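You operate a simulated robot arm through the tools that you are given. There is no shell and no other tool. Be economical: measure what you need, move in short steps, check, and stop when the job is done.

The job below is to be done with a simulated two-armed robot. You get a single attempt, and the scene is never put back.

Task
Fetch the small grey-band bottle that says "JOB 35" from the bench in front of the bath and stand it on the green mat. Then put the small blue-band beaker on top of the grey eraser. Then fetch the small green-band beaker and stand it on the keep shelf. Then turn the flow dial of the grey analyser to 2. Then put three of the black-cap vials from the shaker table in front of the shaker on the shelf under the wheeled table. Then put the purple-cap vial on the top of the stir bench. Then take the cap off the grey-band bottle marked "JOB 21" on the shaker table in front of the shaker and lay it down there. Then take the brown-cap bottle on the shaker table in front of the shaker and put it away on the top of the side table. Then turn the black speed dial of the control box to 150. Then take the green-cap tube and put it on the top of the small table. Then take the green filter pack and put it on the bench between the hatch and the light box. Then pull the bottom drawer of the grey cabinet open. Do these in the order given. Set down upright: small grey-band bottle, small blue-band beaker, small green-band beaker, black-cap vial, purple-cap vial, brown-cap bottle, green-cap tube.

It is judged by the outcome, as a careful person would: the job done as asked, and still so three seconds after it is handed in. It fails if anything else is knocked over, pushed out of place, dropped, spilled or broken. Lids that push on must go on centred and level and be pressed home; caps that screw on are set level and turned clockwise until they are tight.

Robot
Two 7-joint arms with two-finger grippers on one trunk, on a base that drives. Base frame: it is fixed to the floor where the robot stands at the start and does not move with it; the origin is under the middle of the robot, x ahead of it, y to its left, z up. Lengths are in m, angles in rad, forces in N, time in s.
The left shoulder is at the start at [0.078, 0.151, 0.963], the right one opposite. With the tool pointing down near the work surface each hand reaches from about 0.1 to 0.76 m from the robot's upright axis, wherever it stands, measured 20 degrees to its own side. Places, roughly: bench between the hatch and the light box (26x20 c [0.7, 4, 0.9]; black speed dial of the control box [-0.9, 0.3, 1]; black-cap vial [-1, -0.25, 1]; bottom drawer of the grey cabinet [-1.2, -1.2, 0.2]; brown-cap bottle [-1, -0.25, 1]; flow dial of the grey analyser [0.5, -1.1, 1.2]; green filter pack [-1.25, 0.75, 1]; green mat (19x16 cm) [-1.08, 0.54, 0.9]; green-cap tube (5x5x12 cm) [-0.9, 0.8, 1]; grey eraser (11x5x5 cm) [-0.5, -2.9, 1.1]; grey-band bottle [-1, -0.5, 1]; keep shelf [0.8, 3.3, 0.6]; purple-cap vial (4x4x8 cm) [-0.9, -0.7, 0.9]; shelf under the wheeled table [-0.9, -2.1, 0.3]; small blue-band beaker [0.5, -0.75, 1]; small green-band beaker [0.5, -1, 1]; small grey-band bottle [0.5, 0.25, 1]; top of the side table [-1.2, 0.6, 0.9]; top of the small table (14x33 cm) [-1.3, 4.06, 0.7]; top of the stir bench [-1.3, 1.6, 0.9]. Payload 2.54 kg a hand.
Tool frame (each hand has its own): the origin (TCP) lies between the finger pads and is the grasp point; the fingertips stand 0.03 m ahead of it; z points along the fingers, y is the line along which they close. Largest opening 0.116 m; the body of the gripper starts 0.095 m behind the TCP.
Orientation is told as [roll, pitch, yaw] about the base's x, y, z axes, in that order, counted from this pose: with the fingers straight down and closing along the base's y, the tool's x points along the base's -x, its y along +y and its z along -z.

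Tools
- The arms move only by the tool step_arm. It takes "left_motion", "right_motion" or both (then of equal length, played together; a hand with none holds still); each is a list of rows, each a list of 6 numbers: the shift along the tool's x, y, z in m, then the turn, a rotation vector about the tool's x, y, z in rad. In form: [[x, y, z, wx, wy, wz], ...]. A call has 1 to 10 rows; each row shifts and turns the commanded pose from where the row before left it, along the tool's axes as they then stand. "left_gripper" and "right_gripper" are, for a hand that has rows, the gripper command, from -1 (fully open) to 1 (shut), values between in proportion, set as the call begins (left out, the last holds). Each row takes 0.2 s and may step no farther than 0.05 m and 0.15 rad from the row before; otherwise, or with a gripper value out of range, the whole call is refused. Where a pose cannot be reached the arm comes as near as it can. A force on the tool above 40 N (or 10 N above the force at the start of the call, whichever is more), or a blocked arm, ends the call early, and 0.2 s more pass. Each finger travels about 0.072 m/s and halts on what it meets, pressing with about 28 N; the grip force reading is that of the motor and also rises with nothing between the fingers. The clock runs only during rows and for 0.2 s after the last one: add rows that do not move to give the fingers time. It gives the time, the measured TCP pose, the force on the tool (base axes), the opening and the grip force at its end, in the units of the frame above (readings bear some noise), with the torque about the TCP (base axes, N m) and any sound that the robot's microphone picked up.
- Cameras (640 x 400 px; columns grow to the right, rows downward): "scene" is now at [0.162, 0.0063, 1.1017]; the picture's right is [0.06, -1.00, 0.00], its down [-0.38, -0.02, -0.93] and it looks along [0.92, 0.06, -0.38] (base axes); focal length 214 px, centre (320, 200). "left" rides on the left gripper at [0.069, 0.015, -0.122] in its tool frame; the picture's right is [-0.22, 0.98, 0.00], its down [-0.83, -0.18, -0.53] and it looks along [-0.52, -0.12, 0.85] (tool axes); focal length 251 px, centre (320, 200). "right" rides on the right gripper at [0.069, -0.015, -0.122] in its tool frame; the picture's right is [0.22, 0.98, 0.00], its down [-0.83, 0.18, -0.53] and it looks along [-0.52, 0.11, 0.85] (tool axes); focal length 251 px, centre (320, 200). There is no depth. A picture from a camera that has moved, and an enlarged one, comes with that camera's place and axes in the base frame and with its lens.
- get_image(camera): a new picture of that camera. It takes no simulated time.
- slide_trunk(by): slides the trunk up (or, below 0, down) by that many m; the arms and the scene camera ride with it, the base frame stays. It gives what a move gives, with no picture.
- steer(legs): drives the robot by 1 to 6 legs, each [ahead, left, turn to the left] in m, m and rad, along the robot's own axes; the way and the turn of a leg run together, so that a leg with both is an arc; at most 1.5 m and 3.142 rad a leg. The arms and the cameras ride along, it lands a little off, and it stops where it bumps. It gives what a move gives.
- head_to(pan, tilt): turns the head with the scene camera to pan (to the left, within 1.396 rad either way) and tilt (down, from -0.506 to 1.204), counted from straight ahead of the robot. It gives what a move gives.
- inspect(camera, box): a new picture of the part [left, top, right, bottom] of that camera's present view, enlarged. It takes no simulated time.
- close_job(): hands the job in; it is judged then, once.

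Go step by step. Nothing tells you exact positions but the pictures and the camera data: compare them with the known pose of the tool, close in by small moves and look again before you grip or let go. The budget is 567 turns and 370 pictures, counting those below and the enlarged ones. Unless the task says otherwise, let go and move clear before handing in, and close with one line.

The tools are called by a JSON object that holds its "name" and its "arguments". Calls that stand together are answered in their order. step_arm: Moves the arms, as the interface text tells. Its arguments: {"type":"object","properties":{"left_motion":{"type":"array"},"left_gripper":{"type":"number"},"right_motion":{"type":"array"},"right_gripper":{"type":"number"}},"required":[]} The other tools are called the same way: slide_trunk (by) slides the trunk up or down; steer (legs) drives the base; head_to (pan, tilt) turns the head that bears the scene camera; get_image (camera) takes a picture; inspect (camera, box) takes an enlarged picture of a part of a camera's view; close_job () hands the job in.

At the start:

```text
t: 0.0
left_tool_pos: [0.4754, -0.0793, 1.0009]
left_tcp_rot: [0.0, 0.0, 0.002]
left_wrist_force: [0.2, 0.4, 0.1]
left_moment: [-0.01, 0.0, -0.01]
left_width: 0.1159
left_grasp_force: 0.1
right_tool_pos: [0.3063, -0.3709, 0.9995]
right_tcp_rot: [0.001, 0.0, -0.001]
right_wrist_force: [-0.5, 0.1, 0.4]
right_moment: [-0.03, 0.01, -0.04]
right_width: 0.1156
right_grasp_force: 0.1
trunk travel left (down, up): [-0.2, 0.089]
robot x, y, heading: [0.0019, 0.0005, -0.002]
head pan, tilt: [0.063, 0.387]
```

scene: 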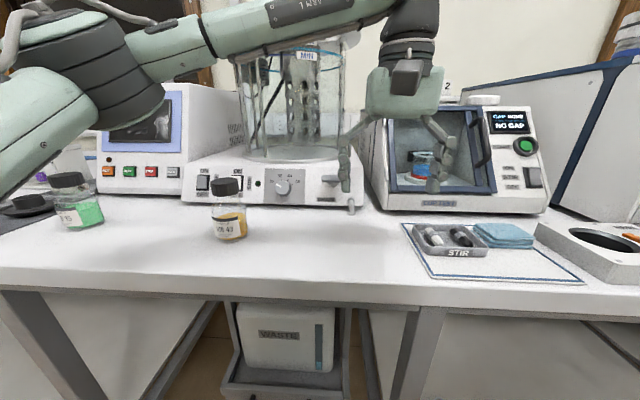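
right: 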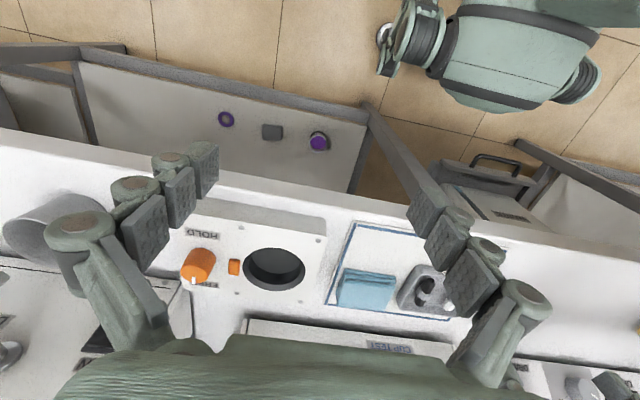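
left: 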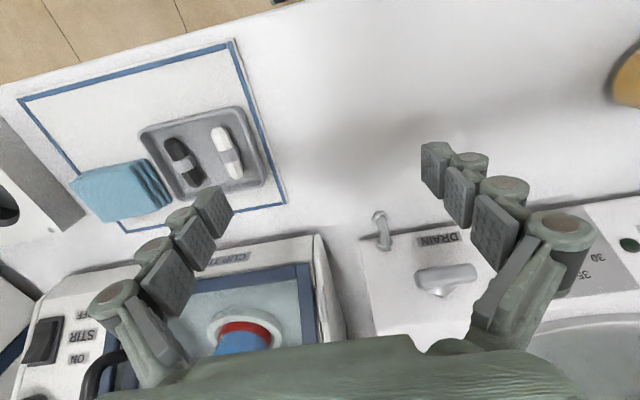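

I see two small bottles on the bench in front of the bath: one with green liquid at left, one with yellow liquid in the middle. I'll enlarge to read the labels.

{"name": "inspect", "arguments": {"camera": "scene", "box": [180, 160, 280, 260]}}

{"name": "inspect", "arguments": {"camera": "scene", "box": [30, 150, 130, 250]}}

{"name": "head_to", "arguments": {"pan": 0.9, "tilt": 0.4}}

{"name": "get_image", "arguments": {"camera": "scene"}}

```text
4.00 times, centred on (230, 210) of scene
camera zoom: at [0.162, 0.0063, 1.1017], right [0.06, -1.0, 0.0], down [-0.38, -0.02, -0.93], along [0.92, 0.06, -0.38], focal length 858 px, centre (680, 160)
```

zoom: 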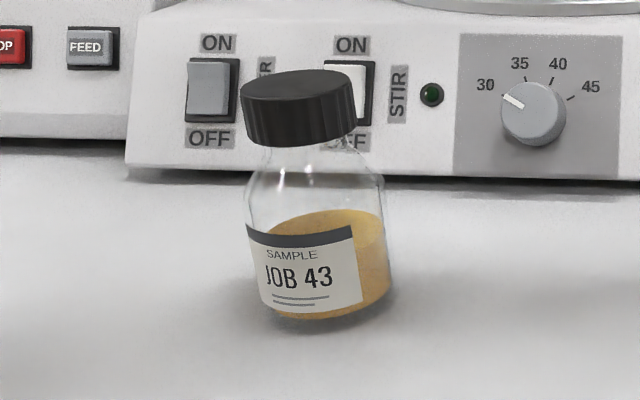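

```text
4.00 times, centred on (80, 200) of scene
camera zoom: at [0.162, 0.0063, 1.1017], right [0.06, -1.0, 0.0], down [-0.38, -0.02, -0.93], along [0.92, 0.06, -0.38], focal length 858 px, centre (1280, 200)
```

zoom: 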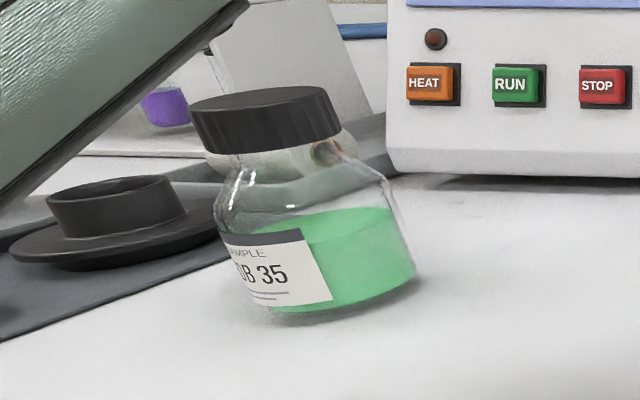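

```text
t: 1.2
left_tool_pos: [0.4754, -0.0792, 1.0011]
left_tcp_rot: [-0.001, 0.001, 0.002]
left_wrist_force: [0.5, 0.0, -0.5]
left_moment: [0.01, 0.01, 0.03]
left_width: 0.1163
left_grasp_force: 0.2
right_tool_pos: [0.3059, -0.3723, 1.0001]
right_tcp_rot: [0.001, -0.001, 0.002]
right_wrist_force: [0.3, 0.8, -0.1]
right_moment: [0.03, 0.01, 0.02]
right_width: 0.1161
right_grasp_force: 0.0
trunk travel left (down, up): [-0.2, 0.089]
robot x, y, heading: [-0.0037, -0.0029, 0.001]
head pan, tilt: [0.901, 0.4]
```

```text
364 pictures are left
camera scene: at [0.127, 0.073, 1.1005], right [0.78, -0.62, 0.0], down [-0.24, -0.3, -0.92], along [0.57, 0.72, -0.39], focal length 214 px, centre (320, 200)
```

scene: 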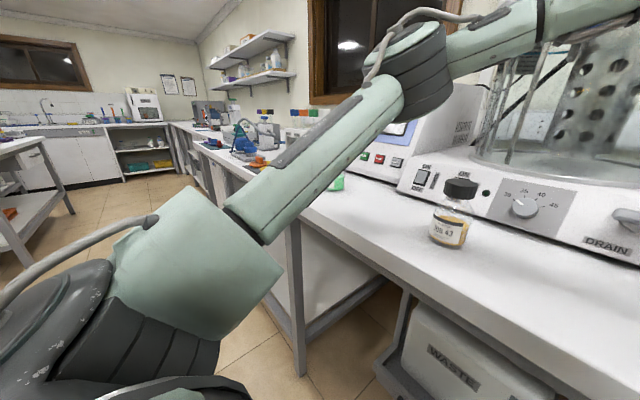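

JOB 35 is the green-liquid bottle at about (0.51, 0.49). I'll raise both hands, and look around to learn the room before driving.

{"name": "step_arm", "arguments": {"left_motion": [[0, 0, -0.05, 0, 0, 0], [0, 0, -0.05, 0, 0, 0], [0, 0, -0.05, 0, 0, 0], [0.03, 0.04, 0, 0, 0, 0], [0.03, 0.04, 0, 0, 0, 0], [0.03, 0.04, 0, 0, 0, 0], [0.03, 0.04, 0, 0, 0, 0], [0, 0.05, 0, 0, 0, 0], [0, 0.05, 0, 0, 0, 0]], "right_motion": [[0, 0, -0.05, 0, 0, 0], [0, 0, -0.05, 0, 0, 0], [0, 0, -0.05, 0, 0, 0], [0, 0.0, 0, 0, 0, 0], [0, 0.0, 0, 0, 0, 0], [0, 0, 0, 0, 0, 0], [0, 0, 0, 0, 0, 0], [0, 0, 0, 0, 0, 0], [0, 0, 0, 0, 0, 0]]}}

{"name": "get_image", "arguments": {"camera": "scene"}}

{"name": "head_to", "arguments": {"pan": -0.9, "tilt": 0.4}}

{"name": "get_image", "arguments": {"camera": "scene"}}

```text
t: 3.2
left_tool_pos: [0.3512, 0.1819, 1.1484]
left_tcp_rot: [-0.002, 0.001, -0.001]
left_wrist_force: [0.0, 0.3, 0.3]
left_moment: [-0.01, 0.01, -0.05]
left_width: 0.116
left_grasp_force: 0.0
right_tool_pos: [0.3067, -0.3663, 1.1516]
right_tcp_rot: [-0.003, 0.0, 0.001]
right_wrist_force: [-0.1, 0.2, 0.4]
right_moment: [-0.02, -0.02, -0.01]
right_width: 0.1159
right_grasp_force: 0.1
trunk travel left (down, up): [-0.2, 0.089]
robot x, y, heading: [-0.0015, -0.0021, -0.003]
head pan, tilt: [0.901, 0.4]
```

```text
363 pictures are left
camera scene: at [0.1265, 0.0737, 1.1005], right [0.78, -0.62, 0.0], down [-0.24, -0.31, -0.92], along [0.57, 0.72, -0.39], focal length 214 px, centre (320, 200)
```

scene: 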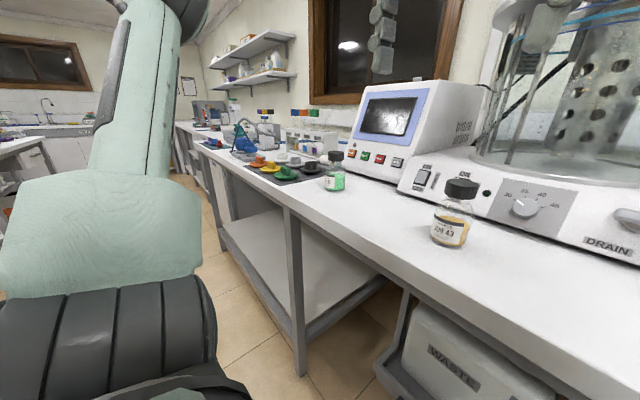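

```text
t: 5.0
left_tool_pos: [0.3526, 0.1814, 1.1485]
left_tcp_rot: [0.001, 0.001, 0.001]
left_wrist_force: [0.2, -0.1, 0.0]
left_moment: [0.01, 0.02, 0.05]
left_width: 0.1158
left_grasp_force: 0.1
right_tool_pos: [0.3071, -0.3676, 1.1499]
right_tcp_rot: [0.0, 0.001, 0.0]
right_wrist_force: [-0.4, 0.1, 0.3]
right_moment: [0.0, -0.02, 0.04]
right_width: 0.1158
right_grasp_force: 0.0
trunk travel left (down, up): [-0.2, 0.089]
robot x, y, heading: [0.0006, -0.002, -0.002]
head pan, tilt: [-0.901, 0.4]
```

```text
362 pictures are left
camera scene: at [0.127, -0.0721, 1.1005], right [-0.78, -0.62, 0.0], down [-0.24, 0.3, -0.92], along [0.57, -0.72, -0.39], focal length 214 px, centre (320, 200)
```

scene: 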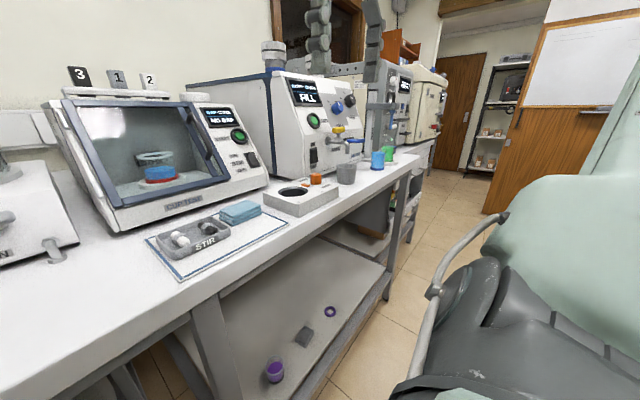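

JOB 35 is at about (0.505, 0.485), with the bench at z 0.90. I'll drive left 0.3 m so the left hand faces it.

{"name": "steer", "arguments": {"legs": [[0, 0.3, 0]]}}

{"name": "head_to", "arguments": {"pan": 0.3, "tilt": 0.5}}

{"name": "get_image", "arguments": {"camera": "scene"}}

{"name": "get_image", "arguments": {"camera": "left"}}

```text
t: 8.4
left_tool_pos: [0.3516, 0.4747, 1.1474]
left_tcp_rot: [0.0, 0.0, 0.003]
left_wrist_force: [0.1, -0.1, 0.5]
left_moment: [-0.01, -0.01, 0.0]
left_width: 0.116
left_grasp_force: 0.0
right_tool_pos: [0.3069, -0.073, 1.1499]
right_tcp_rot: [0.0, 0.0, 0.003]
right_wrist_force: [0.3, 0.2, 0.2]
right_moment: [0.0, 0.01, 0.01]
right_width: 0.1157
right_grasp_force: 0.1
trunk travel left (down, up): [-0.2, 0.089]
robot x, y, heading: [0.002, 0.2927, 0.001]
head pan, tilt: [-0.901, 0.4]
```

```text
t: 9.8
left_tool_pos: [0.3521, 0.4762, 1.148]
left_tcp_rot: [0.002, 0.0, 0.003]
left_wrist_force: [0.1, 0.4, 0.1]
left_moment: [0.01, -0.02, 0.07]
left_width: 0.1161
left_grasp_force: 0.1
right_tool_pos: [0.3072, -0.0748, 1.1505]
right_tcp_rot: [0.002, 0.001, 0.002]
right_wrist_force: [0.4, -0.2, 0.1]
right_moment: [-0.01, 0.01, 0.02]
right_width: 0.116
right_grasp_force: 0.0
trunk travel left (down, up): [-0.2, 0.089]
robot x, y, heading: [-0.0033, 0.2932, 0.002]
head pan, tilt: [0.3, 0.499]
```

```text
361 pictures are left
camera scene: at [0.156, 0.3205, 1.0914], right [0.3, -0.95, 0.0], down [-0.46, -0.14, -0.88], along [0.84, 0.26, -0.48], focal length 214 px, centre (320, 200)
```

scene: 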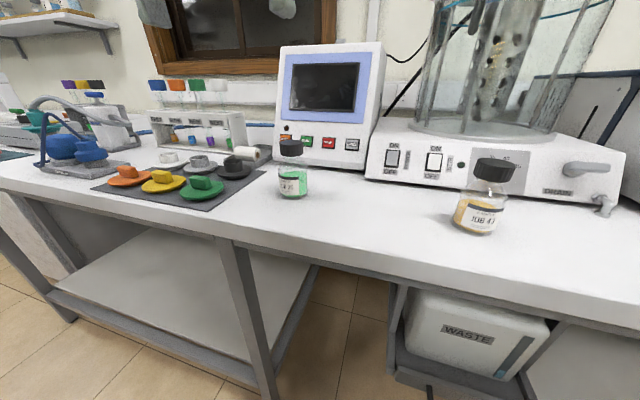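

```text
360 pictures are left
camera left: at [0.2832, 0.4897, 1.27], right [0.21, 0.98, 0.0], down [0.83, -0.18, 0.53], along [0.52, -0.11, -0.85], focal length 251 px, centre (320, 200)
```

left: 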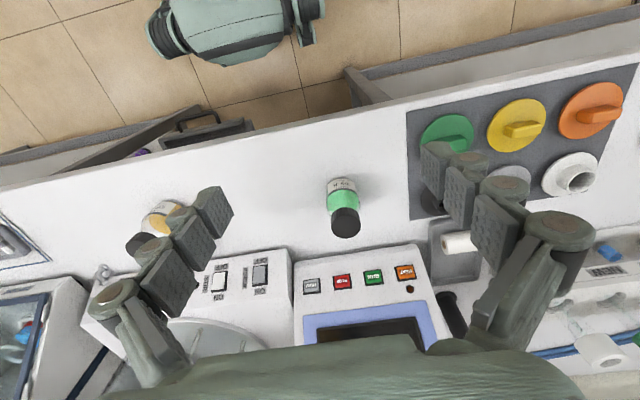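

{"name": "step_arm", "arguments": {"left_motion": [[-0.049, 0.002, 0, 0, 0, 0], [-0.049, 0.002, 0, 0, 0, 0], [-0.048, 0.002, 0, 0, 0, 0], [0, 0, 0.05, 0, 0, 0], [0, 0, 0.04, 0, 0, 0], [0, 0, 0, 0, 0, 0]]}}

{"name": "get_image", "arguments": {"camera": "left"}}

{"name": "inspect", "arguments": {"camera": "scene", "box": [210, 80, 370, 220]}}

```text
t: 11.2
left_tool_pos: [0.498, 0.4819, 1.0602]
left_tcp_rot: [0.001, -0.001, 0.003]
left_wrist_force: [0.1, -0.9, -0.3]
left_moment: [-0.02, -0.01, 0.02]
left_width: 0.1158
left_grasp_force: 0.2
right_tool_pos: [0.3076, -0.0751, 1.1517]
right_tcp_rot: [0.0, 0.001, 0.001]
right_wrist_force: [0.6, 0.2, 0.3]
right_moment: [-0.01, 0.01, 0.0]
right_width: 0.1162
right_grasp_force: 0.1
trunk travel left (down, up): [-0.2, 0.089]
robot x, y, heading: [0.0002, 0.2922, 0.002]
head pan, tilt: [0.3, 0.499]
```

```text
359 pictures are left
camera left: at [0.4304, 0.4949, 1.1818], right [0.21, 0.98, 0.0], down [0.83, -0.18, 0.53], along [0.52, -0.11, -0.85], focal length 251 px, centre (320, 200)
```

left: 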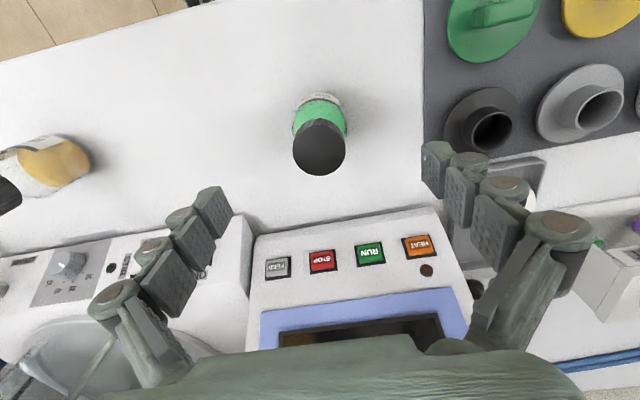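

```text
2.86 times, centred on (290, 150) of scene
camera zoom: at [0.1559, 0.3205, 1.0914], right [0.3, -0.95, 0.0], down [-0.46, -0.14, -0.88], along [0.84, 0.26, -0.48], focal length 613 px, centre (406, 343)
```

zoom: 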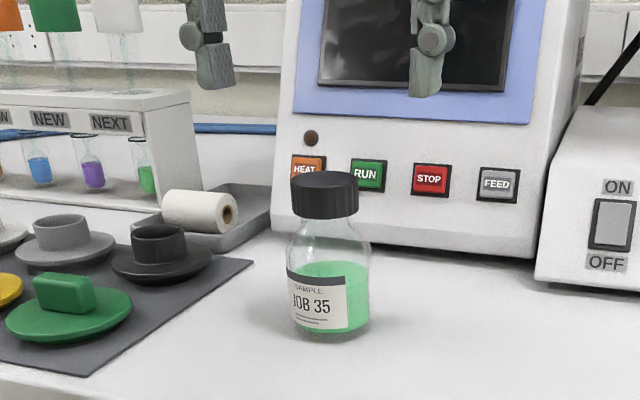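

The cap is centred under the hand. Descending and gripping.

{"name": "step_arm", "arguments": {"left_motion": [[0, 0, 0.04, 0, 0, 0], [0, 0, 0.036, 0, 0, 0], [0, 0, 0, 0, 0, 0]]}}

{"name": "step_arm", "arguments": {"left_motion": [[0, 0, 0, 0, 0, 0], [0, 0, 0, 0, 0, 0], [0, 0, 0, 0, 0, 0], [0, 0, 0, 0, 0, 0], [0, 0, 0, 0, 0, 0]], "left_gripper": 1}}

{"name": "inspect", "arguments": {"camera": "scene", "box": [210, 80, 370, 220]}}

```text
t: 12.0
left_tool_pos: [0.4991, 0.4797, 0.9874]
left_tcp_rot: [0.001, 0.002, 0.004]
left_wrist_force: [0.3, -0.3, -0.4]
left_moment: [-0.02, -0.01, 0.0]
left_width: 0.116
left_grasp_force: 0.0
right_tool_pos: [0.3063, -0.0741, 1.1503]
right_tcp_rot: [0.0, 0.001, 0.0]
right_wrist_force: [0.2, -0.1, -0.7]
right_moment: [-0.01, -0.01, 0.02]
right_width: 0.1161
right_grasp_force: 0.0
trunk travel left (down, up): [-0.2, 0.089]
robot x, y, heading: [-0.0023, 0.2915, 0.006]
head pan, tilt: [0.3, 0.499]
```

```text
t: 13.2
left_tool_pos: [0.4996, 0.4797, 0.9894]
left_tcp_rot: [-0.001, -0.004, 0.004]
left_wrist_force: [3.7, 2.1, 16.7]
left_moment: [0.08, -0.14, 0.06]
left_width: 0.045
left_grasp_force: 27.8
right_tool_pos: [0.3073, -0.0743, 1.1512]
right_tcp_rot: [0.0, -0.003, 0.0]
right_wrist_force: [0.5, -1.1, -0.1]
right_moment: [0.02, 0.01, 0.01]
right_width: 0.116
right_grasp_force: 0.1
trunk travel left (down, up): [-0.2, 0.089]
robot x, y, heading: [-0.0037, 0.2922, 0.006]
head pan, tilt: [0.3, 0.499]
```

```text
2.86 times, centred on (290, 150) of scene
camera zoom: at [0.1552, 0.3203, 1.0917], right [0.3, -0.95, 0.0], down [-0.46, -0.14, -0.88], along [0.84, 0.26, -0.48], focal length 613 px, centre (406, 343)
```

zoom: 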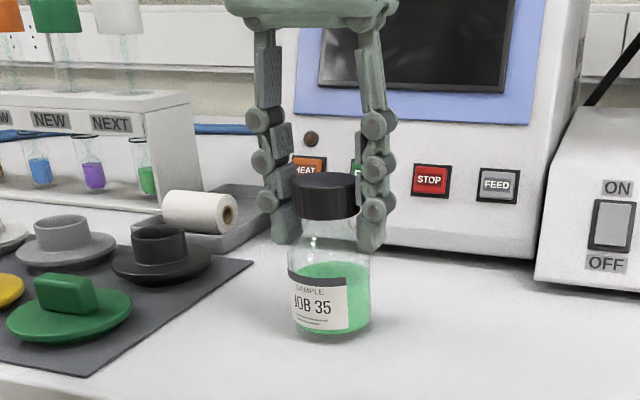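

Gripped at the cap. Lifting slowly and checking.

{"name": "step_arm", "arguments": {"left_motion": [[0, 0, -0.02, 0, 0, 0], [0, 0, -0.04, 0, 0, 0], [0, 0, -0.05, 0, 0, 0], [0, 0, -0.05, 0, 0, 0], [0, 0, 0, 0, 0, 0]]}}

{"name": "get_image", "arguments": {"camera": "scene"}}

```text
t: 14.4
left_tool_pos: [0.4992, 0.4856, 1.1416]
left_tcp_rot: [-0.002, -0.001, 0.001]
left_wrist_force: [-0.2, 0.1, -2.1]
left_moment: [-0.01, 0.03, 0.01]
left_width: 0.0381
left_grasp_force: 27.5
right_tool_pos: [0.3073, -0.0725, 1.1495]
right_tcp_rot: [0.001, 0.001, 0.003]
right_wrist_force: [-0.6, 0.1, -0.7]
right_moment: [-0.02, 0.01, 0.01]
right_width: 0.1157
right_grasp_force: 0.0
trunk travel left (down, up): [-0.2, 0.089]
robot x, y, heading: [0.0057, 0.2947, 0.001]
head pan, tilt: [0.3, 0.499]
```

```text
356 pictures are left
camera scene: at [0.1564, 0.3209, 1.0912], right [0.3, -0.95, 0.0], down [-0.46, -0.14, -0.88], along [0.84, 0.26, -0.48], focal length 214 px, centre (320, 200)
```

scene: 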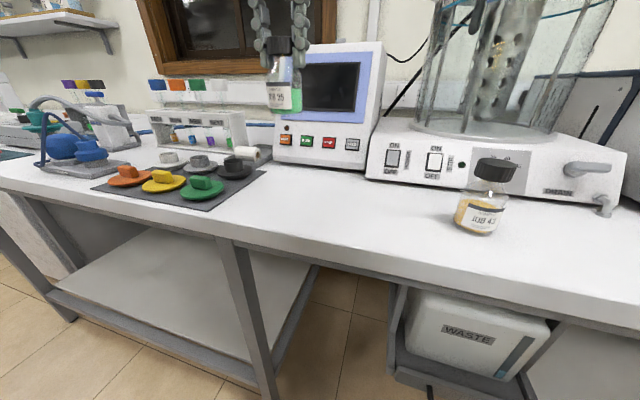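

{"name": "inspect", "arguments": {"camera": "scene", "box": [240, 0, 340, 120]}}

{"name": "get_image", "arguments": {"camera": "left"}}

```text
3.33 times, centred on (290, 60) of scene
camera zoom: at [0.1564, 0.3209, 1.0912], right [0.3, -0.95, 0.0], down [-0.46, -0.14, -0.88], along [0.84, 0.26, -0.48], focal length 715 px, centre (420, 667)
```

zoom: 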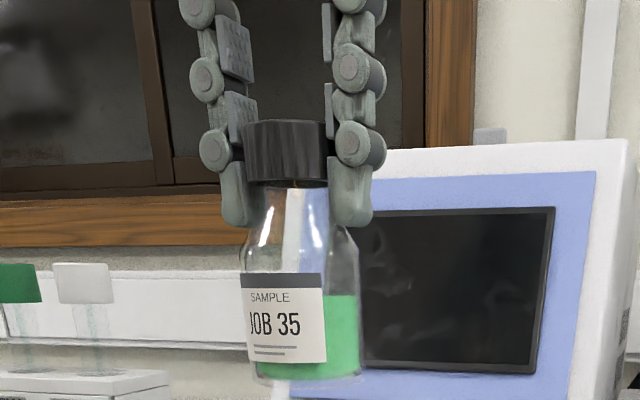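

```text
354 pictures are left
camera left: at [0.4306, 0.4994, 1.2627], right [0.21, 0.98, 0.0], down [0.83, -0.18, 0.53], along [0.52, -0.11, -0.85], focal length 251 px, centre (320, 200)
```

left: 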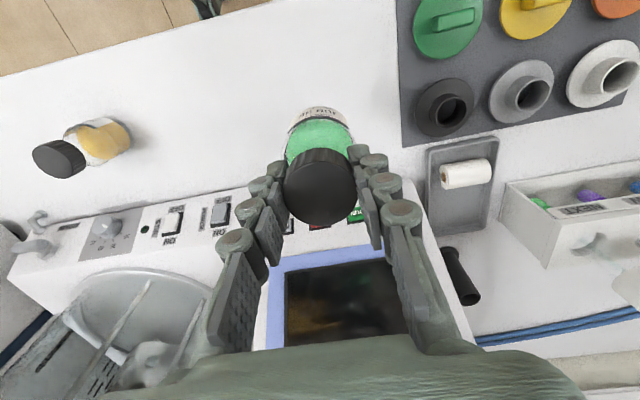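

Held. I'll pull the left hand in at height, back off and turn to face the rear benches.

{"name": "step_arm", "arguments": {"left_motion": [[0.05, 0, -0.03, 0, 0, 0], [0.05, 0, -0.03, 0, 0, 0], [0.05, 0, -0.02, 0, 0, 0], [0.05, 0, 0, 0, 0, 0], [0, 0, 0, 0, 0, 0]]}}

{"name": "steer", "arguments": {"legs": [[-0.15, 0, 0], [0, 0, 1.57]]}}

{"name": "head_to", "arguments": {"pan": 0.9, "tilt": 0.4}}

{"name": "get_image", "arguments": {"camera": "scene"}}

```text
refused: row 1 steps farther than a row can; nothing moved
```

```text
t: 19.7
left_tool_pos: [-0.3485, 0.7874, 1.1409]
left_tcp_rot: [0.0, 0.0, 1.59]
left_wrist_force: [-0.3, 0.9, -2.4]
left_moment: [-0.03, 0.01, 0.0]
left_width: 0.038
left_grasp_force: 27.6
right_tool_pos: [0.2126, 0.6055, 1.1506]
right_tcp_rot: [0.001, 0.001, 1.591]
right_wrist_force: [0.2, 0.0, 0.0]
right_moment: [0.0, 0.01, 0.02]
right_width: 0.1159
right_grasp_force: 0.1
trunk travel left (down, up): [-0.2, 0.089]
robot x, y, heading: [-0.1479, 0.2935, 1.591]
head pan, tilt: [0.3, 0.499]
```

```text
t: 20.7
left_tool_pos: [-0.3493, 0.7883, 1.1406]
left_tcp_rot: [0.0, -0.001, 1.589]
left_wrist_force: [1.0, -0.2, -2.2]
left_moment: [-0.03, 0.02, 0.01]
left_width: 0.0378
left_grasp_force: 27.8
right_tool_pos: [0.2127, 0.6064, 1.1497]
right_tcp_rot: [0.001, 0.0, 1.588]
right_wrist_force: [0.2, 0.1, 0.0]
right_moment: [0.0, 0.01, 0.01]
right_width: 0.116
right_grasp_force: 0.0
trunk travel left (down, up): [-0.2, 0.089]
robot x, y, heading: [-0.1451, 0.2883, 1.588]
head pan, tilt: [0.901, 0.4]
```

```text
353 pictures are left
camera scene: at [-0.2216, 0.4171, 1.1005], right [0.61, 0.79, 0.0], down [0.31, -0.24, -0.92], along [-0.73, 0.56, -0.39], focal length 214 px, centre (320, 200)
```

scene: 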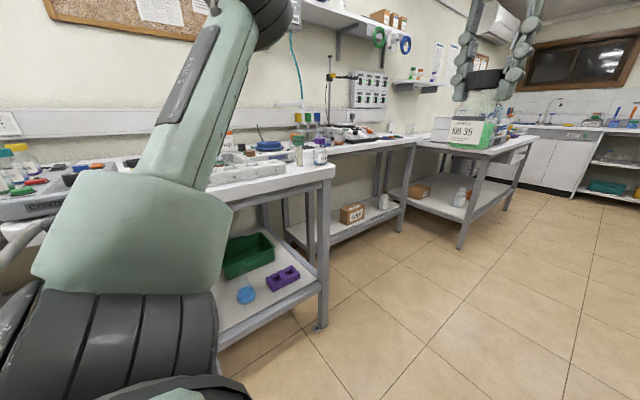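

The refused retract did no harm. I'll now pull the hand in properly, and then turn the rest of the way.

{"name": "step_arm", "arguments": {"left_motion": [[0.04, 0, -0.02, 0, 0, 0], [0.04, 0, -0.02, 0, 0, 0], [0.045, 0, -0.01, 0, 0, 0], [0.045, 0, 0, 0, 0, 0], [0, 0, 0, 0, 0, 0]]}}

{"name": "steer", "arguments": {"legs": [[0, 0, 0.75]]}}

{"name": "get_image", "arguments": {"camera": "scene"}}

{"name": "head_to", "arguments": {"pan": 0.0, "tilt": 0.4}}

{"name": "get_image", "arguments": {"camera": "scene"}}

```text
t: 21.9
left_tool_pos: [-0.3365, 0.626, 1.1759]
left_tcp_rot: [-0.003, -0.002, 1.592]
left_wrist_force: [0.5, -0.3, -2.5]
left_moment: [-0.01, -0.05, 0.0]
left_width: 0.0378
left_grasp_force: 27.8
left hand out of reach, approached as far as the arm can: row 4
right_tool_pos: [0.2132, 0.6065, 1.1493]
right_tcp_rot: [0.001, -0.001, 1.591]
right_wrist_force: [0.7, -0.1, 0.4]
right_moment: [0.03, 0.04, -0.01]
right_width: 0.1157
right_grasp_force: 0.1
trunk travel left (down, up): [-0.2, 0.089]
robot x, y, heading: [-0.1467, 0.2959, 1.589]
head pan, tilt: [0.901, 0.4]
```

```text
t: 24.3
left_tool_pos: [-0.51, 0.416, 1.1765]
left_tcp_rot: [-0.005, -0.002, 2.316]
left_wrist_force: [-0.3, 0.6, -3.1]
left_moment: [0.0, 0.02, 0.01]
left_width: 0.0377
left_grasp_force: 28.3
right_tool_pos: [-0.0875, 0.7659, 1.1508]
right_tcp_rot: [0.001, 0.001, 2.316]
right_wrist_force: [-0.8, 0.0, 0.0]
right_moment: [-0.03, 0.0, 0.0]
right_width: 0.1161
right_grasp_force: 0.0
trunk travel left (down, up): [-0.2, 0.089]
robot x, y, heading: [-0.1483, 0.2908, 2.316]
head pan, tilt: [0.901, 0.4]
```

```text
352 pictures are left
camera scene: at [-0.2854, 0.3356, 1.1005], right [-0.08, 1.0, 0.0], down [0.39, 0.03, -0.92], along [-0.92, -0.07, -0.39], focal length 214 px, centre (320, 200)
```

scene: 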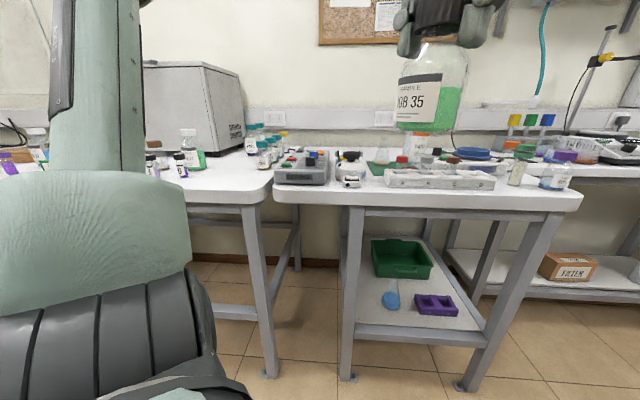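

```text
t: 25.5
left_tool_pos: [-0.5097, 0.4177, 1.1753]
left_tcp_rot: [-0.004, -0.003, 2.317]
left_wrist_force: [-0.1, 0.5, -2.0]
left_moment: [0.02, 0.0, 0.02]
left_width: 0.0378
left_grasp_force: 27.6
right_tool_pos: [-0.0869, 0.7671, 1.1506]
right_tcp_rot: [0.0, 0.0, 2.32]
right_wrist_force: [0.6, 0.0, -0.2]
right_moment: [-0.03, 0.01, -0.03]
right_width: 0.1156
right_grasp_force: 0.2
trunk travel left (down, up): [-0.2, 0.089]
robot x, y, heading: [-0.149, 0.2912, 2.32]
head pan, tilt: [0.0, 0.4]
```

```text
351 pictures are left
camera scene: at [-0.2559, 0.4106, 1.1005], right [0.73, 0.68, 0.0], down [0.26, -0.29, -0.92], along [-0.63, 0.68, -0.39], focal length 214 px, centre (320, 200)
```

scene: 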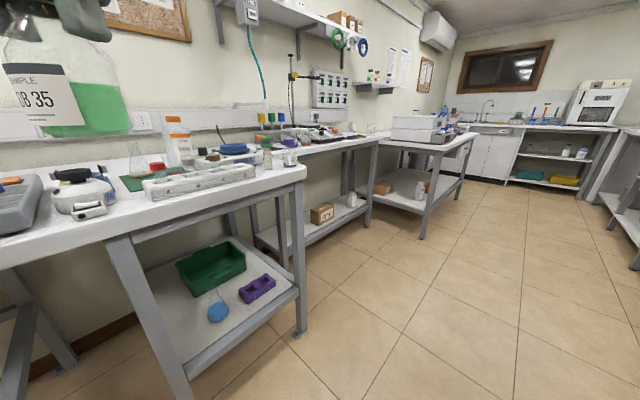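

{"name": "steer", "arguments": {"legs": [[0, 0, 0.82]]}}

{"name": "head_to", "arguments": {"pan": -0.2, "tilt": 0.45}}

{"name": "get_image", "arguments": {"camera": "scene"}}

{"name": "get_image", "arguments": {"camera": "right"}}

```text
t: 28.0
left_tool_pos: [-0.4935, 0.1262, 1.1761]
left_tcp_rot: [-0.004, -0.003, 3.096]
left_wrist_force: [-0.7, -0.1, -2.7]
left_moment: [0.02, -0.01, -0.01]
left_width: 0.0376
left_grasp_force: 27.9
right_tool_pos: [-0.4374, 0.673, 1.151]
right_tcp_rot: [0.0, -0.001, 3.097]
right_wrist_force: [0.7, 0.3, 1.1]
right_moment: [0.02, 0.03, 0.0]
right_width: 0.1161
right_grasp_force: 0.0
trunk travel left (down, up): [-0.2, 0.089]
robot x, y, heading: [-0.1444, 0.2921, 3.095]
head pan, tilt: [0.0, 0.4]
```

```text
t: 28.7
left_tool_pos: [-0.4938, 0.1257, 1.1753]
left_tcp_rot: [-0.003, -0.002, 3.095]
left_wrist_force: [-1.0, -0.1, -2.2]
left_moment: [0.01, -0.01, 0.0]
left_width: 0.0377
left_grasp_force: 27.4
right_tool_pos: [-0.4366, 0.6734, 1.1495]
right_tcp_rot: [0.001, -0.001, 3.094]
right_wrist_force: [0.5, 0.4, -0.1]
right_moment: [0.02, 0.01, 0.02]
right_width: 0.116
right_grasp_force: 0.1
trunk travel left (down, up): [-0.2, 0.089]
robot x, y, heading: [-0.1472, 0.2895, 3.091]
head pan, tilt: [-0.201, 0.45]
```

```text
350 pictures are left
camera scene: at [-0.3038, 0.3183, 1.0958], right [0.24, 0.97, 0.0], down [0.42, -0.11, -0.9], along [-0.87, 0.22, -0.44], focal length 214 px, centre (320, 200)
```

scene: 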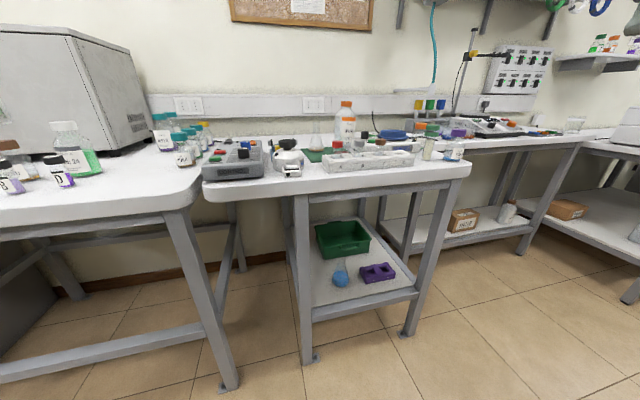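

```text
349 pictures are left
camera right: at [-0.3682, 0.6855, 1.2724], right [0.17, -0.99, 0.0], down [-0.83, -0.14, 0.53], along [-0.53, -0.09, -0.85], focal length 251 px, centre (320, 200)
```

right: 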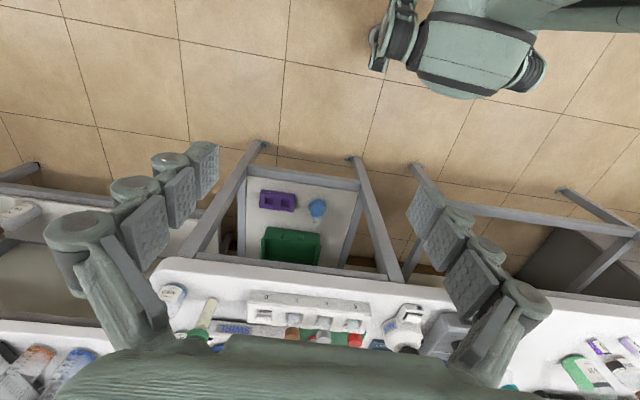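

{"name": "inspect", "arguments": {"camera": "scene", "box": [190, 90, 350, 190]}}

{"name": "inspect", "arguments": {"camera": "scene", "box": [320, 90, 480, 190]}}

{"name": "inspect", "arguments": {"camera": "scene", "box": [0, 100, 220, 220]}}

```text
4.00 times, centred on (270, 140) of scene
camera zoom: at [-0.3038, 0.3183, 1.0958], right [0.24, 0.97, 0.0], down [0.42, -0.11, -0.9], along [-0.87, 0.22, -0.44], focal length 858 px, centre (520, 440)
```

zoom: 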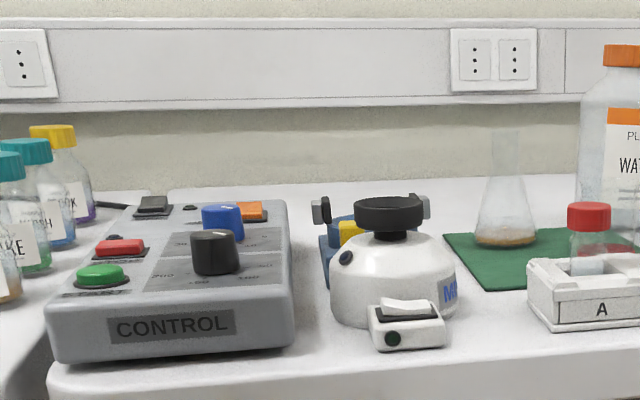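

```text
4.00 times, centred on (400, 140) of scene
camera zoom: at [-0.3038, 0.3183, 1.0958], right [0.24, 0.97, 0.0], down [0.42, -0.11, -0.9], along [-0.87, 0.22, -0.44], focal length 858 px, centre (0, 440)
```

zoom: 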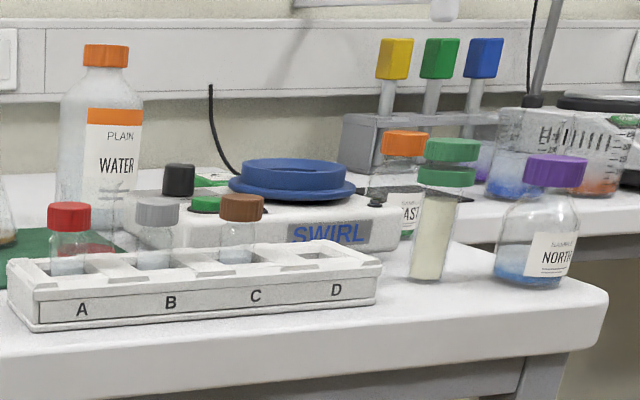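

```text
2.91 times, centred on (110, 160) of scene
camera zoom: at [-0.3038, 0.3183, 1.0958], right [0.24, 0.97, 0.0], down [0.42, -0.11, -0.9], along [-0.87, 0.22, -0.44], focal length 624 px, centre (931, 316)
```

zoom: 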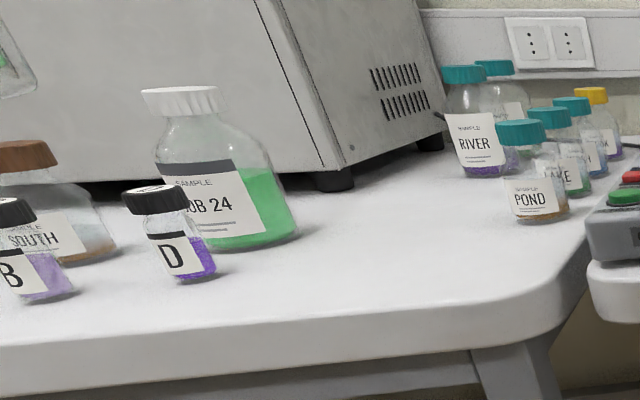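

The green mat on the side table has a flask and a water bottle on it. I'll move closer and look down.

{"name": "steer", "arguments": {"legs": [[0.2, -0.33, 0.045]]}}

{"name": "slide_trunk", "arguments": {"by": 0.088}}

{"name": "head_to", "arguments": {"pan": 0.1, "tilt": 0.6}}

{"name": "get_image", "arguments": {"camera": "scene"}}

```text
t: 32.5
left_tool_pos: [-0.6743, 0.455, 1.1765]
left_tcp_rot: [-0.002, 0.0, 3.14]
left_wrist_force: [0.1, 0.2, -1.8]
left_moment: [-0.01, -0.02, 0.01]
left_width: 0.0378
left_grasp_force: 29.0
right_tool_pos: [-0.6412, 1.0034, 1.1502]
right_tcp_rot: [-0.001, -0.003, 3.14]
right_wrist_force: [-0.1, -0.5, -0.1]
right_moment: [-0.03, -0.05, -0.03]
right_width: 0.1159
right_grasp_force: 0.1
trunk travel left (down, up): [-0.2, 0.089]
robot x, y, heading: [-0.3318, 0.6371, 3.14]
head pan, tilt: [-0.201, 0.45]
```

```text
t: 33.8
left_tool_pos: [-0.6742, 0.455, 1.263]
left_tcp_rot: [-0.004, -0.003, 3.141]
left_wrist_force: [-1.1, 0.0, -2.6]
left_moment: [-0.01, 0.01, -0.01]
left_width: 0.0379
left_grasp_force: 28.1
right_tool_pos: [-0.6421, 1.0028, 1.238]
right_tcp_rot: [0.0, 0.0, 3.141]
right_wrist_force: [-1.2, -0.5, 0.0]
right_moment: [0.01, 0.0, 0.01]
right_width: 0.1161
right_grasp_force: 0.1
trunk travel left (down, up): [-0.288, 0.001]
robot x, y, heading: [-0.3367, 0.6344, 3.141]
head pan, tilt: [-0.201, 0.45]
```

```text
t: 34.5
left_tool_pos: [-0.674, 0.4552, 1.2633]
left_tcp_rot: [-0.004, 0.0, 3.139]
left_wrist_force: [0.1, 0.4, -1.6]
left_moment: [-0.05, 0.03, -0.03]
left_width: 0.0376
left_grasp_force: 27.8
right_tool_pos: [-0.643, 1.0036, 1.2389]
right_tcp_rot: [0.003, -0.002, 3.139]
right_wrist_force: [-0.1, -0.9, 0.0]
right_moment: [0.02, 0.0, 0.0]
right_width: 0.1159
right_grasp_force: 0.0
trunk travel left (down, up): [-0.288, 0.001]
robot x, y, heading: [-0.3356, 0.6331, 3.143]
head pan, tilt: [0.099, 0.6]
```

```text
345 pictures are left
camera scene: at [-0.4909, 0.6273, 1.1703], right [-0.1, 1.0, 0.0], down [0.56, 0.05, -0.83], along [-0.82, -0.08, -0.56], focal length 214 px, centre (320, 200)
```

scene: 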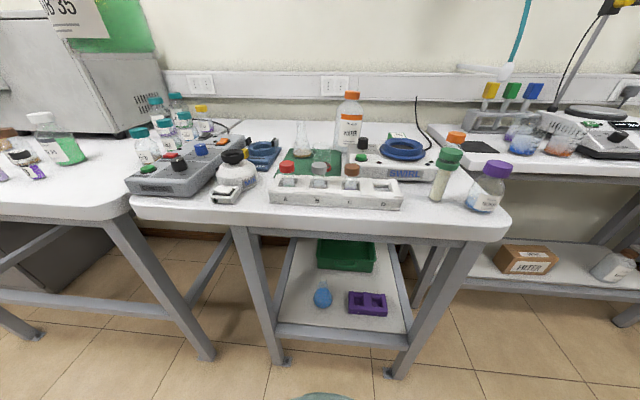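

{"name": "inspect", "arguments": {"camera": "scene", "box": [240, 80, 400, 220]}}

```text
2.86 times, centred on (320, 150) of scene
camera zoom: at [-0.4909, 0.6273, 1.1703], right [-0.1, 1.0, 0.0], down [0.56, 0.05, -0.83], along [-0.82, -0.08, -0.56], focal length 613 px, centre (320, 343)
```

zoom: 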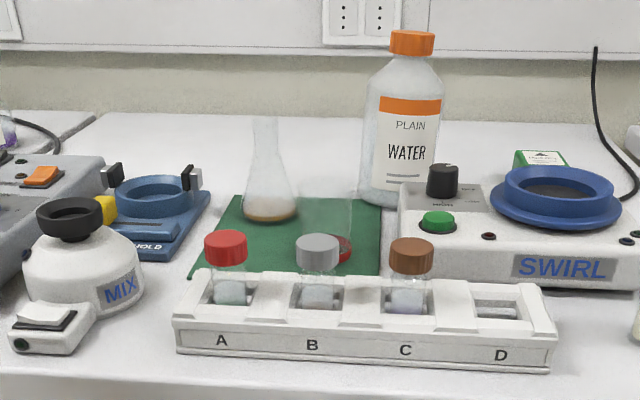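

{"name": "get_image", "arguments": {"camera": "left"}}

```text
343 pictures are left
camera left: at [-0.6046, 0.4382, 1.3845], right [-0.22, -0.98, 0.0], down [-0.82, 0.18, 0.54], along [-0.52, 0.12, -0.84], focal length 251 px, centre (320, 200)
```

left: 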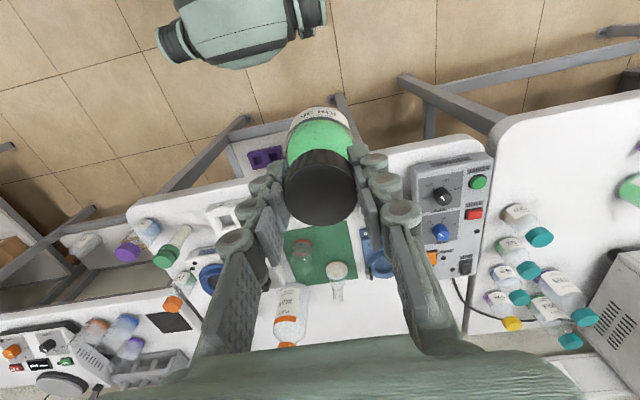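

{"name": "inspect", "arguments": {"camera": "left", "box": [250, 200, 400, 350]}}

```text
2.67 times, centred on (325, 275) of left
camera zoom: at [-0.6046, 0.4382, 1.3845], right [-0.22, -0.98, 0.0], down [-0.82, 0.18, 0.54], along [-0.52, 0.12, -0.84], focal length 670 px, centre (307, 0)
```

zoom: 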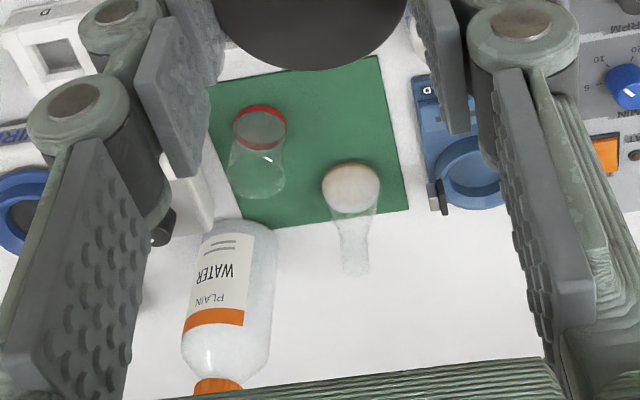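

The mat has room at its front right, around (-1.02, 0.495). I'll move in 5 cm and bring the bottle above it at height.

{"name": "steer", "arguments": {"legs": [[0.05, 0, 0]]}}

{"name": "step_arm", "arguments": {"left_motion": [[-0.049, -0.006, 0, 0, 0, 0], [-0.049, -0.007, 0, 0, 0, 0], [-0.049, -0.007, 0, 0, 0, 0], [-0.049, -0.007, 0, 0, 0, 0], [-0.049, -0.007, 0, 0, 0, 0], [-0.049, -0.006, 0, 0, 0, 0], [0, 0, 0.05, 0, 0, 0], [0, 0, 0.05, 0, 0, 0], [0, 0, 0.04, 0, 0, 0], [0, 0, 0, 0, 0, 0]]}}

{"name": "get_image", "arguments": {"camera": "left"}}

{"name": "inspect", "arguments": {"camera": "scene", "box": [240, 80, 400, 220]}}

```text
t: 35.5
left_tool_pos: [-0.7254, 0.4547, 1.2623]
left_tcp_rot: [-0.002, 0.001, 3.139]
left_wrist_force: [-1.0, -0.2, -2.1]
left_moment: [-0.03, -0.09, 0.02]
left_width: 0.0376
left_grasp_force: 28.2
right_tool_pos: [-0.6926, 1.0038, 1.2383]
right_tcp_rot: [0.0, 0.001, 3.14]
right_wrist_force: [-0.9, -0.6, -0.4]
right_moment: [0.01, -0.06, 0.03]
right_width: 0.116
right_grasp_force: 0.0
trunk travel left (down, up): [-0.288, 0.001]
robot x, y, heading: [-0.3833, 0.6321, 3.139]
head pan, tilt: [0.099, 0.6]
```

```text
t: 37.7
left_tool_pos: [-0.9861, 0.4919, 1.0999]
left_tcp_rot: [-0.001, -0.004, 3.141]
left_wrist_force: [0.8, 0.6, -2.8]
left_moment: [-0.01, -0.03, 0.0]
left_width: 0.0378
left_grasp_force: 27.8
left hand out of reach, approached as far as the arm can: row 5, 6
right_tool_pos: [-0.6916, 1.0035, 1.2384]
right_tcp_rot: [0.002, 0.0, 3.141]
right_wrist_force: [0.3, -0.6, 0.2]
right_moment: [-0.05, 0.04, 0.01]
right_width: 0.116
right_grasp_force: 0.0
trunk travel left (down, up): [-0.288, 0.001]
robot x, y, heading: [-0.3838, 0.635, 3.135]
head pan, tilt: [0.099, 0.6]
```

```text
341 pictures are left
camera left: at [-0.9163, 0.4752, 1.2212], right [-0.22, -0.98, 0.0], down [-0.82, 0.18, 0.54], along [-0.52, 0.12, -0.84], focal length 251 px, centre (320, 200)
```

left: 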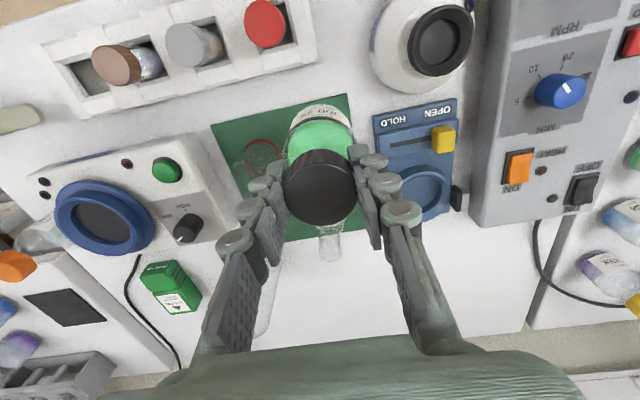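

```text
2.86 times, centred on (320, 150) of scene
camera zoom: at [-0.5408, 0.6277, 1.1703], right [-0.1, 1.0, 0.0], down [0.56, 0.05, -0.83], along [-0.82, -0.08, -0.56], focal length 613 px, centre (320, 343)
```

zoom: 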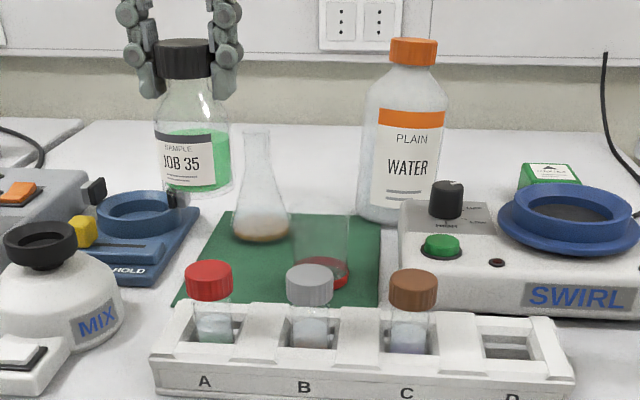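

{"name": "step_arm", "arguments": {"left_motion": [[-0.034, -0.002, 0, 0, 0, 0], [0, 0, 0.04, 0, 0, 0], [0, 0, 0.035, 0, 0, 0], [0, 0, 0, 0, 0, 0]]}}

{"name": "get_image", "arguments": {"camera": "left"}}

{"name": "inspect", "arguments": {"camera": "scene", "box": [240, 80, 400, 220]}}

```text
t: 38.7
left_tool_pos: [-1.0221, 0.4946, 1.0261]
left_tcp_rot: [-0.003, -0.005, 3.139]
left_wrist_force: [-0.1, 0.0, -2.6]
left_moment: [-0.04, -0.01, 0.03]
left_width: 0.0378
left_grasp_force: 27.6
right_tool_pos: [-0.6923, 1.0035, 1.2385]
right_tcp_rot: [0.001, 0.001, 3.141]
right_wrist_force: [0.3, 0.6, 0.6]
right_moment: [0.0, 0.05, -0.02]
right_width: 0.1162
right_grasp_force: 0.1
trunk travel left (down, up): [-0.288, 0.001]
robot x, y, heading: [-0.3833, 0.6339, 3.138]
head pan, tilt: [0.099, 0.6]
```

```text
339 pictures are left
camera left: at [-0.9531, 0.4775, 1.147], right [-0.22, -0.98, 0.0], down [-0.82, 0.18, 0.54], along [-0.52, 0.12, -0.84], focal length 251 px, centre (320, 200)
```

left: 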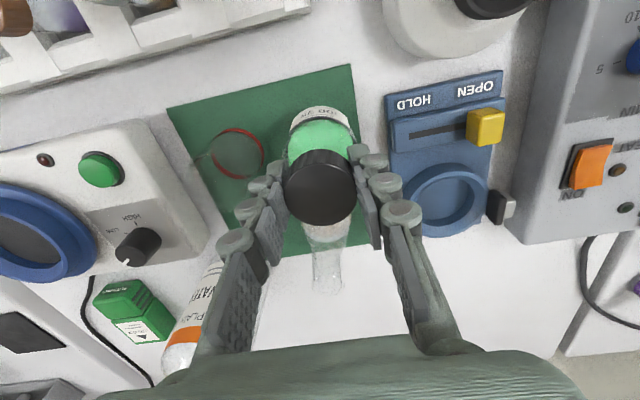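

```text
2.86 times, centred on (320, 150) of scene
camera zoom: at [-0.5408, 0.6274, 1.1703], right [-0.1, 1.0, 0.0], down [0.56, 0.05, -0.83], along [-0.82, -0.08, -0.56], focal length 613 px, centre (320, 343)
```

zoom: 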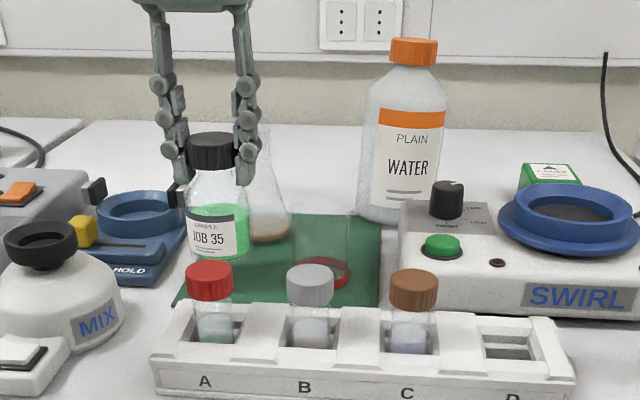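

{"name": "step_arm", "arguments": {"left_motion": [[0, -0.007, 0, 0, 0, 0], [0, 0, 0.015, 0, 0, 0], [0, 0, 0.005, 0, 0, 0], [0, 0, 0, 0, 0, 0]]}}

{"name": "step_arm", "arguments": {"left_motion": [[0, 0, 0.004, 0, 0, 0], [0, 0, 0, 0, 0, 0]]}}

{"name": "inspect", "arguments": {"camera": "scene", "box": [240, 80, 400, 220]}}

```text
t: 39.7
left_tool_pos: [-1.023, 0.5011, 1.0064]
left_tcp_rot: [-0.003, -0.002, 3.139]
left_wrist_force: [-0.5, -0.4, -1.7]
left_moment: [-0.02, 0.01, 0.01]
left_width: 0.0379
left_grasp_force: 28.7
right_tool_pos: [-0.6926, 1.0037, 1.2386]
right_tcp_rot: [0.001, -0.001, 3.14]
right_wrist_force: [0.7, -0.7, -0.2]
right_moment: [0.0, 0.01, -0.02]
right_width: 0.1157
right_grasp_force: 0.1
trunk travel left (down, up): [-0.288, 0.001]
robot x, y, heading: [-0.3831, 0.6331, 3.139]
head pan, tilt: [0.099, 0.6]
```

```text
t: 40.3
left_tool_pos: [-1.0242, 0.5022, 1.0031]
left_tcp_rot: [-0.003, -0.001, 3.138]
left_wrist_force: [0.1, -0.2, -1.9]
left_moment: [0.0, -0.03, 0.0]
left_width: 0.0378
left_grasp_force: 28.1
right_tool_pos: [-0.6923, 1.0035, 1.2383]
right_tcp_rot: [0.001, 0.001, 3.14]
right_wrist_force: [-0.4, 0.8, -0.9]
right_moment: [0.01, -0.01, 0.03]
right_width: 0.1161
right_grasp_force: 0.1
trunk travel left (down, up): [-0.288, 0.001]
robot x, y, heading: [-0.3819, 0.6363, 3.138]
head pan, tilt: [0.099, 0.6]
```

```text
2.86 times, centred on (320, 150) of scene
camera zoom: at [-0.541, 0.6274, 1.1703], right [-0.1, 1.0, 0.0], down [0.56, 0.05, -0.82], along [-0.82, -0.08, -0.57], focal length 613 px, centre (320, 343)
```

zoom: 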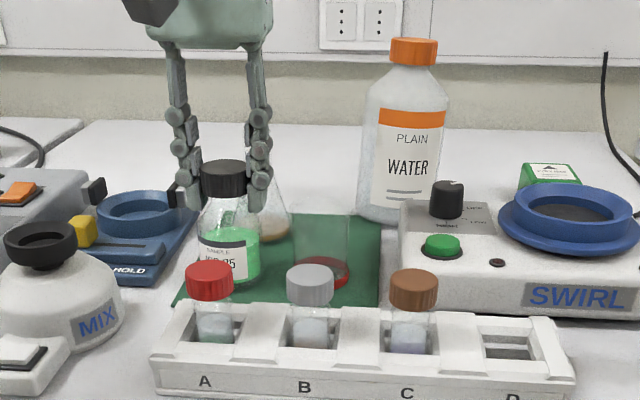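

{"name": "step_arm", "arguments": {"left_motion": [[0, 0, 0.003, 0, 0, 0], [0, 0, 0.003, 0, 0, 0], [0, 0, 0, 0, 0, 0]]}}

{"name": "step_arm", "arguments": {"left_motion": [[0, 0, 0.003, 0, 0, 0], [0, 0, 0.0, 0, 0, 0]]}}

```text
t: 41.1
left_tool_pos: [-1.0236, 0.5022, 1.0008]
left_tcp_rot: [-0.004, -0.006, 3.141]
left_wrist_force: [-3.0, -2.4, 15.4]
left_moment: [-0.28, 0.63, -0.07]
left_width: 0.0378
left_grasp_force: 28.0
right_tool_pos: [-0.691, 1.0032, 1.2385]
right_tcp_rot: [0.001, -0.001, 3.14]
right_wrist_force: [0.1, 0.4, 0.2]
right_moment: [-0.01, 0.01, 0.0]
right_width: 0.1159
right_grasp_force: 0.0
trunk travel left (down, up): [-0.288, 0.001]
robot x, y, heading: [-0.3859, 0.634, 3.138]
head pan, tilt: [0.099, 0.6]
```

```text
t: 41.7
left_tool_pos: [-1.0222, 0.5018, 0.9992]
left_tcp_rot: [-0.004, -0.013, 3.141]
left_wrist_force: [-11.3, -3.9, 35.8]
left_moment: [-0.58, 0.53, -0.05]
left_width: 0.038
left_grasp_force: 27.6
right_tool_pos: [-0.6899, 1.0033, 1.2387]
right_tcp_rot: [0.002, -0.001, 3.141]
right_wrist_force: [-0.4, -1.0, 0.8]
right_moment: [0.01, 0.01, 0.02]
right_width: 0.116
right_grasp_force: 0.0
trunk travel left (down, up): [-0.288, 0.001]
robot x, y, heading: [-0.388, 0.6375, 3.138]
head pan, tilt: [0.099, 0.6]
```

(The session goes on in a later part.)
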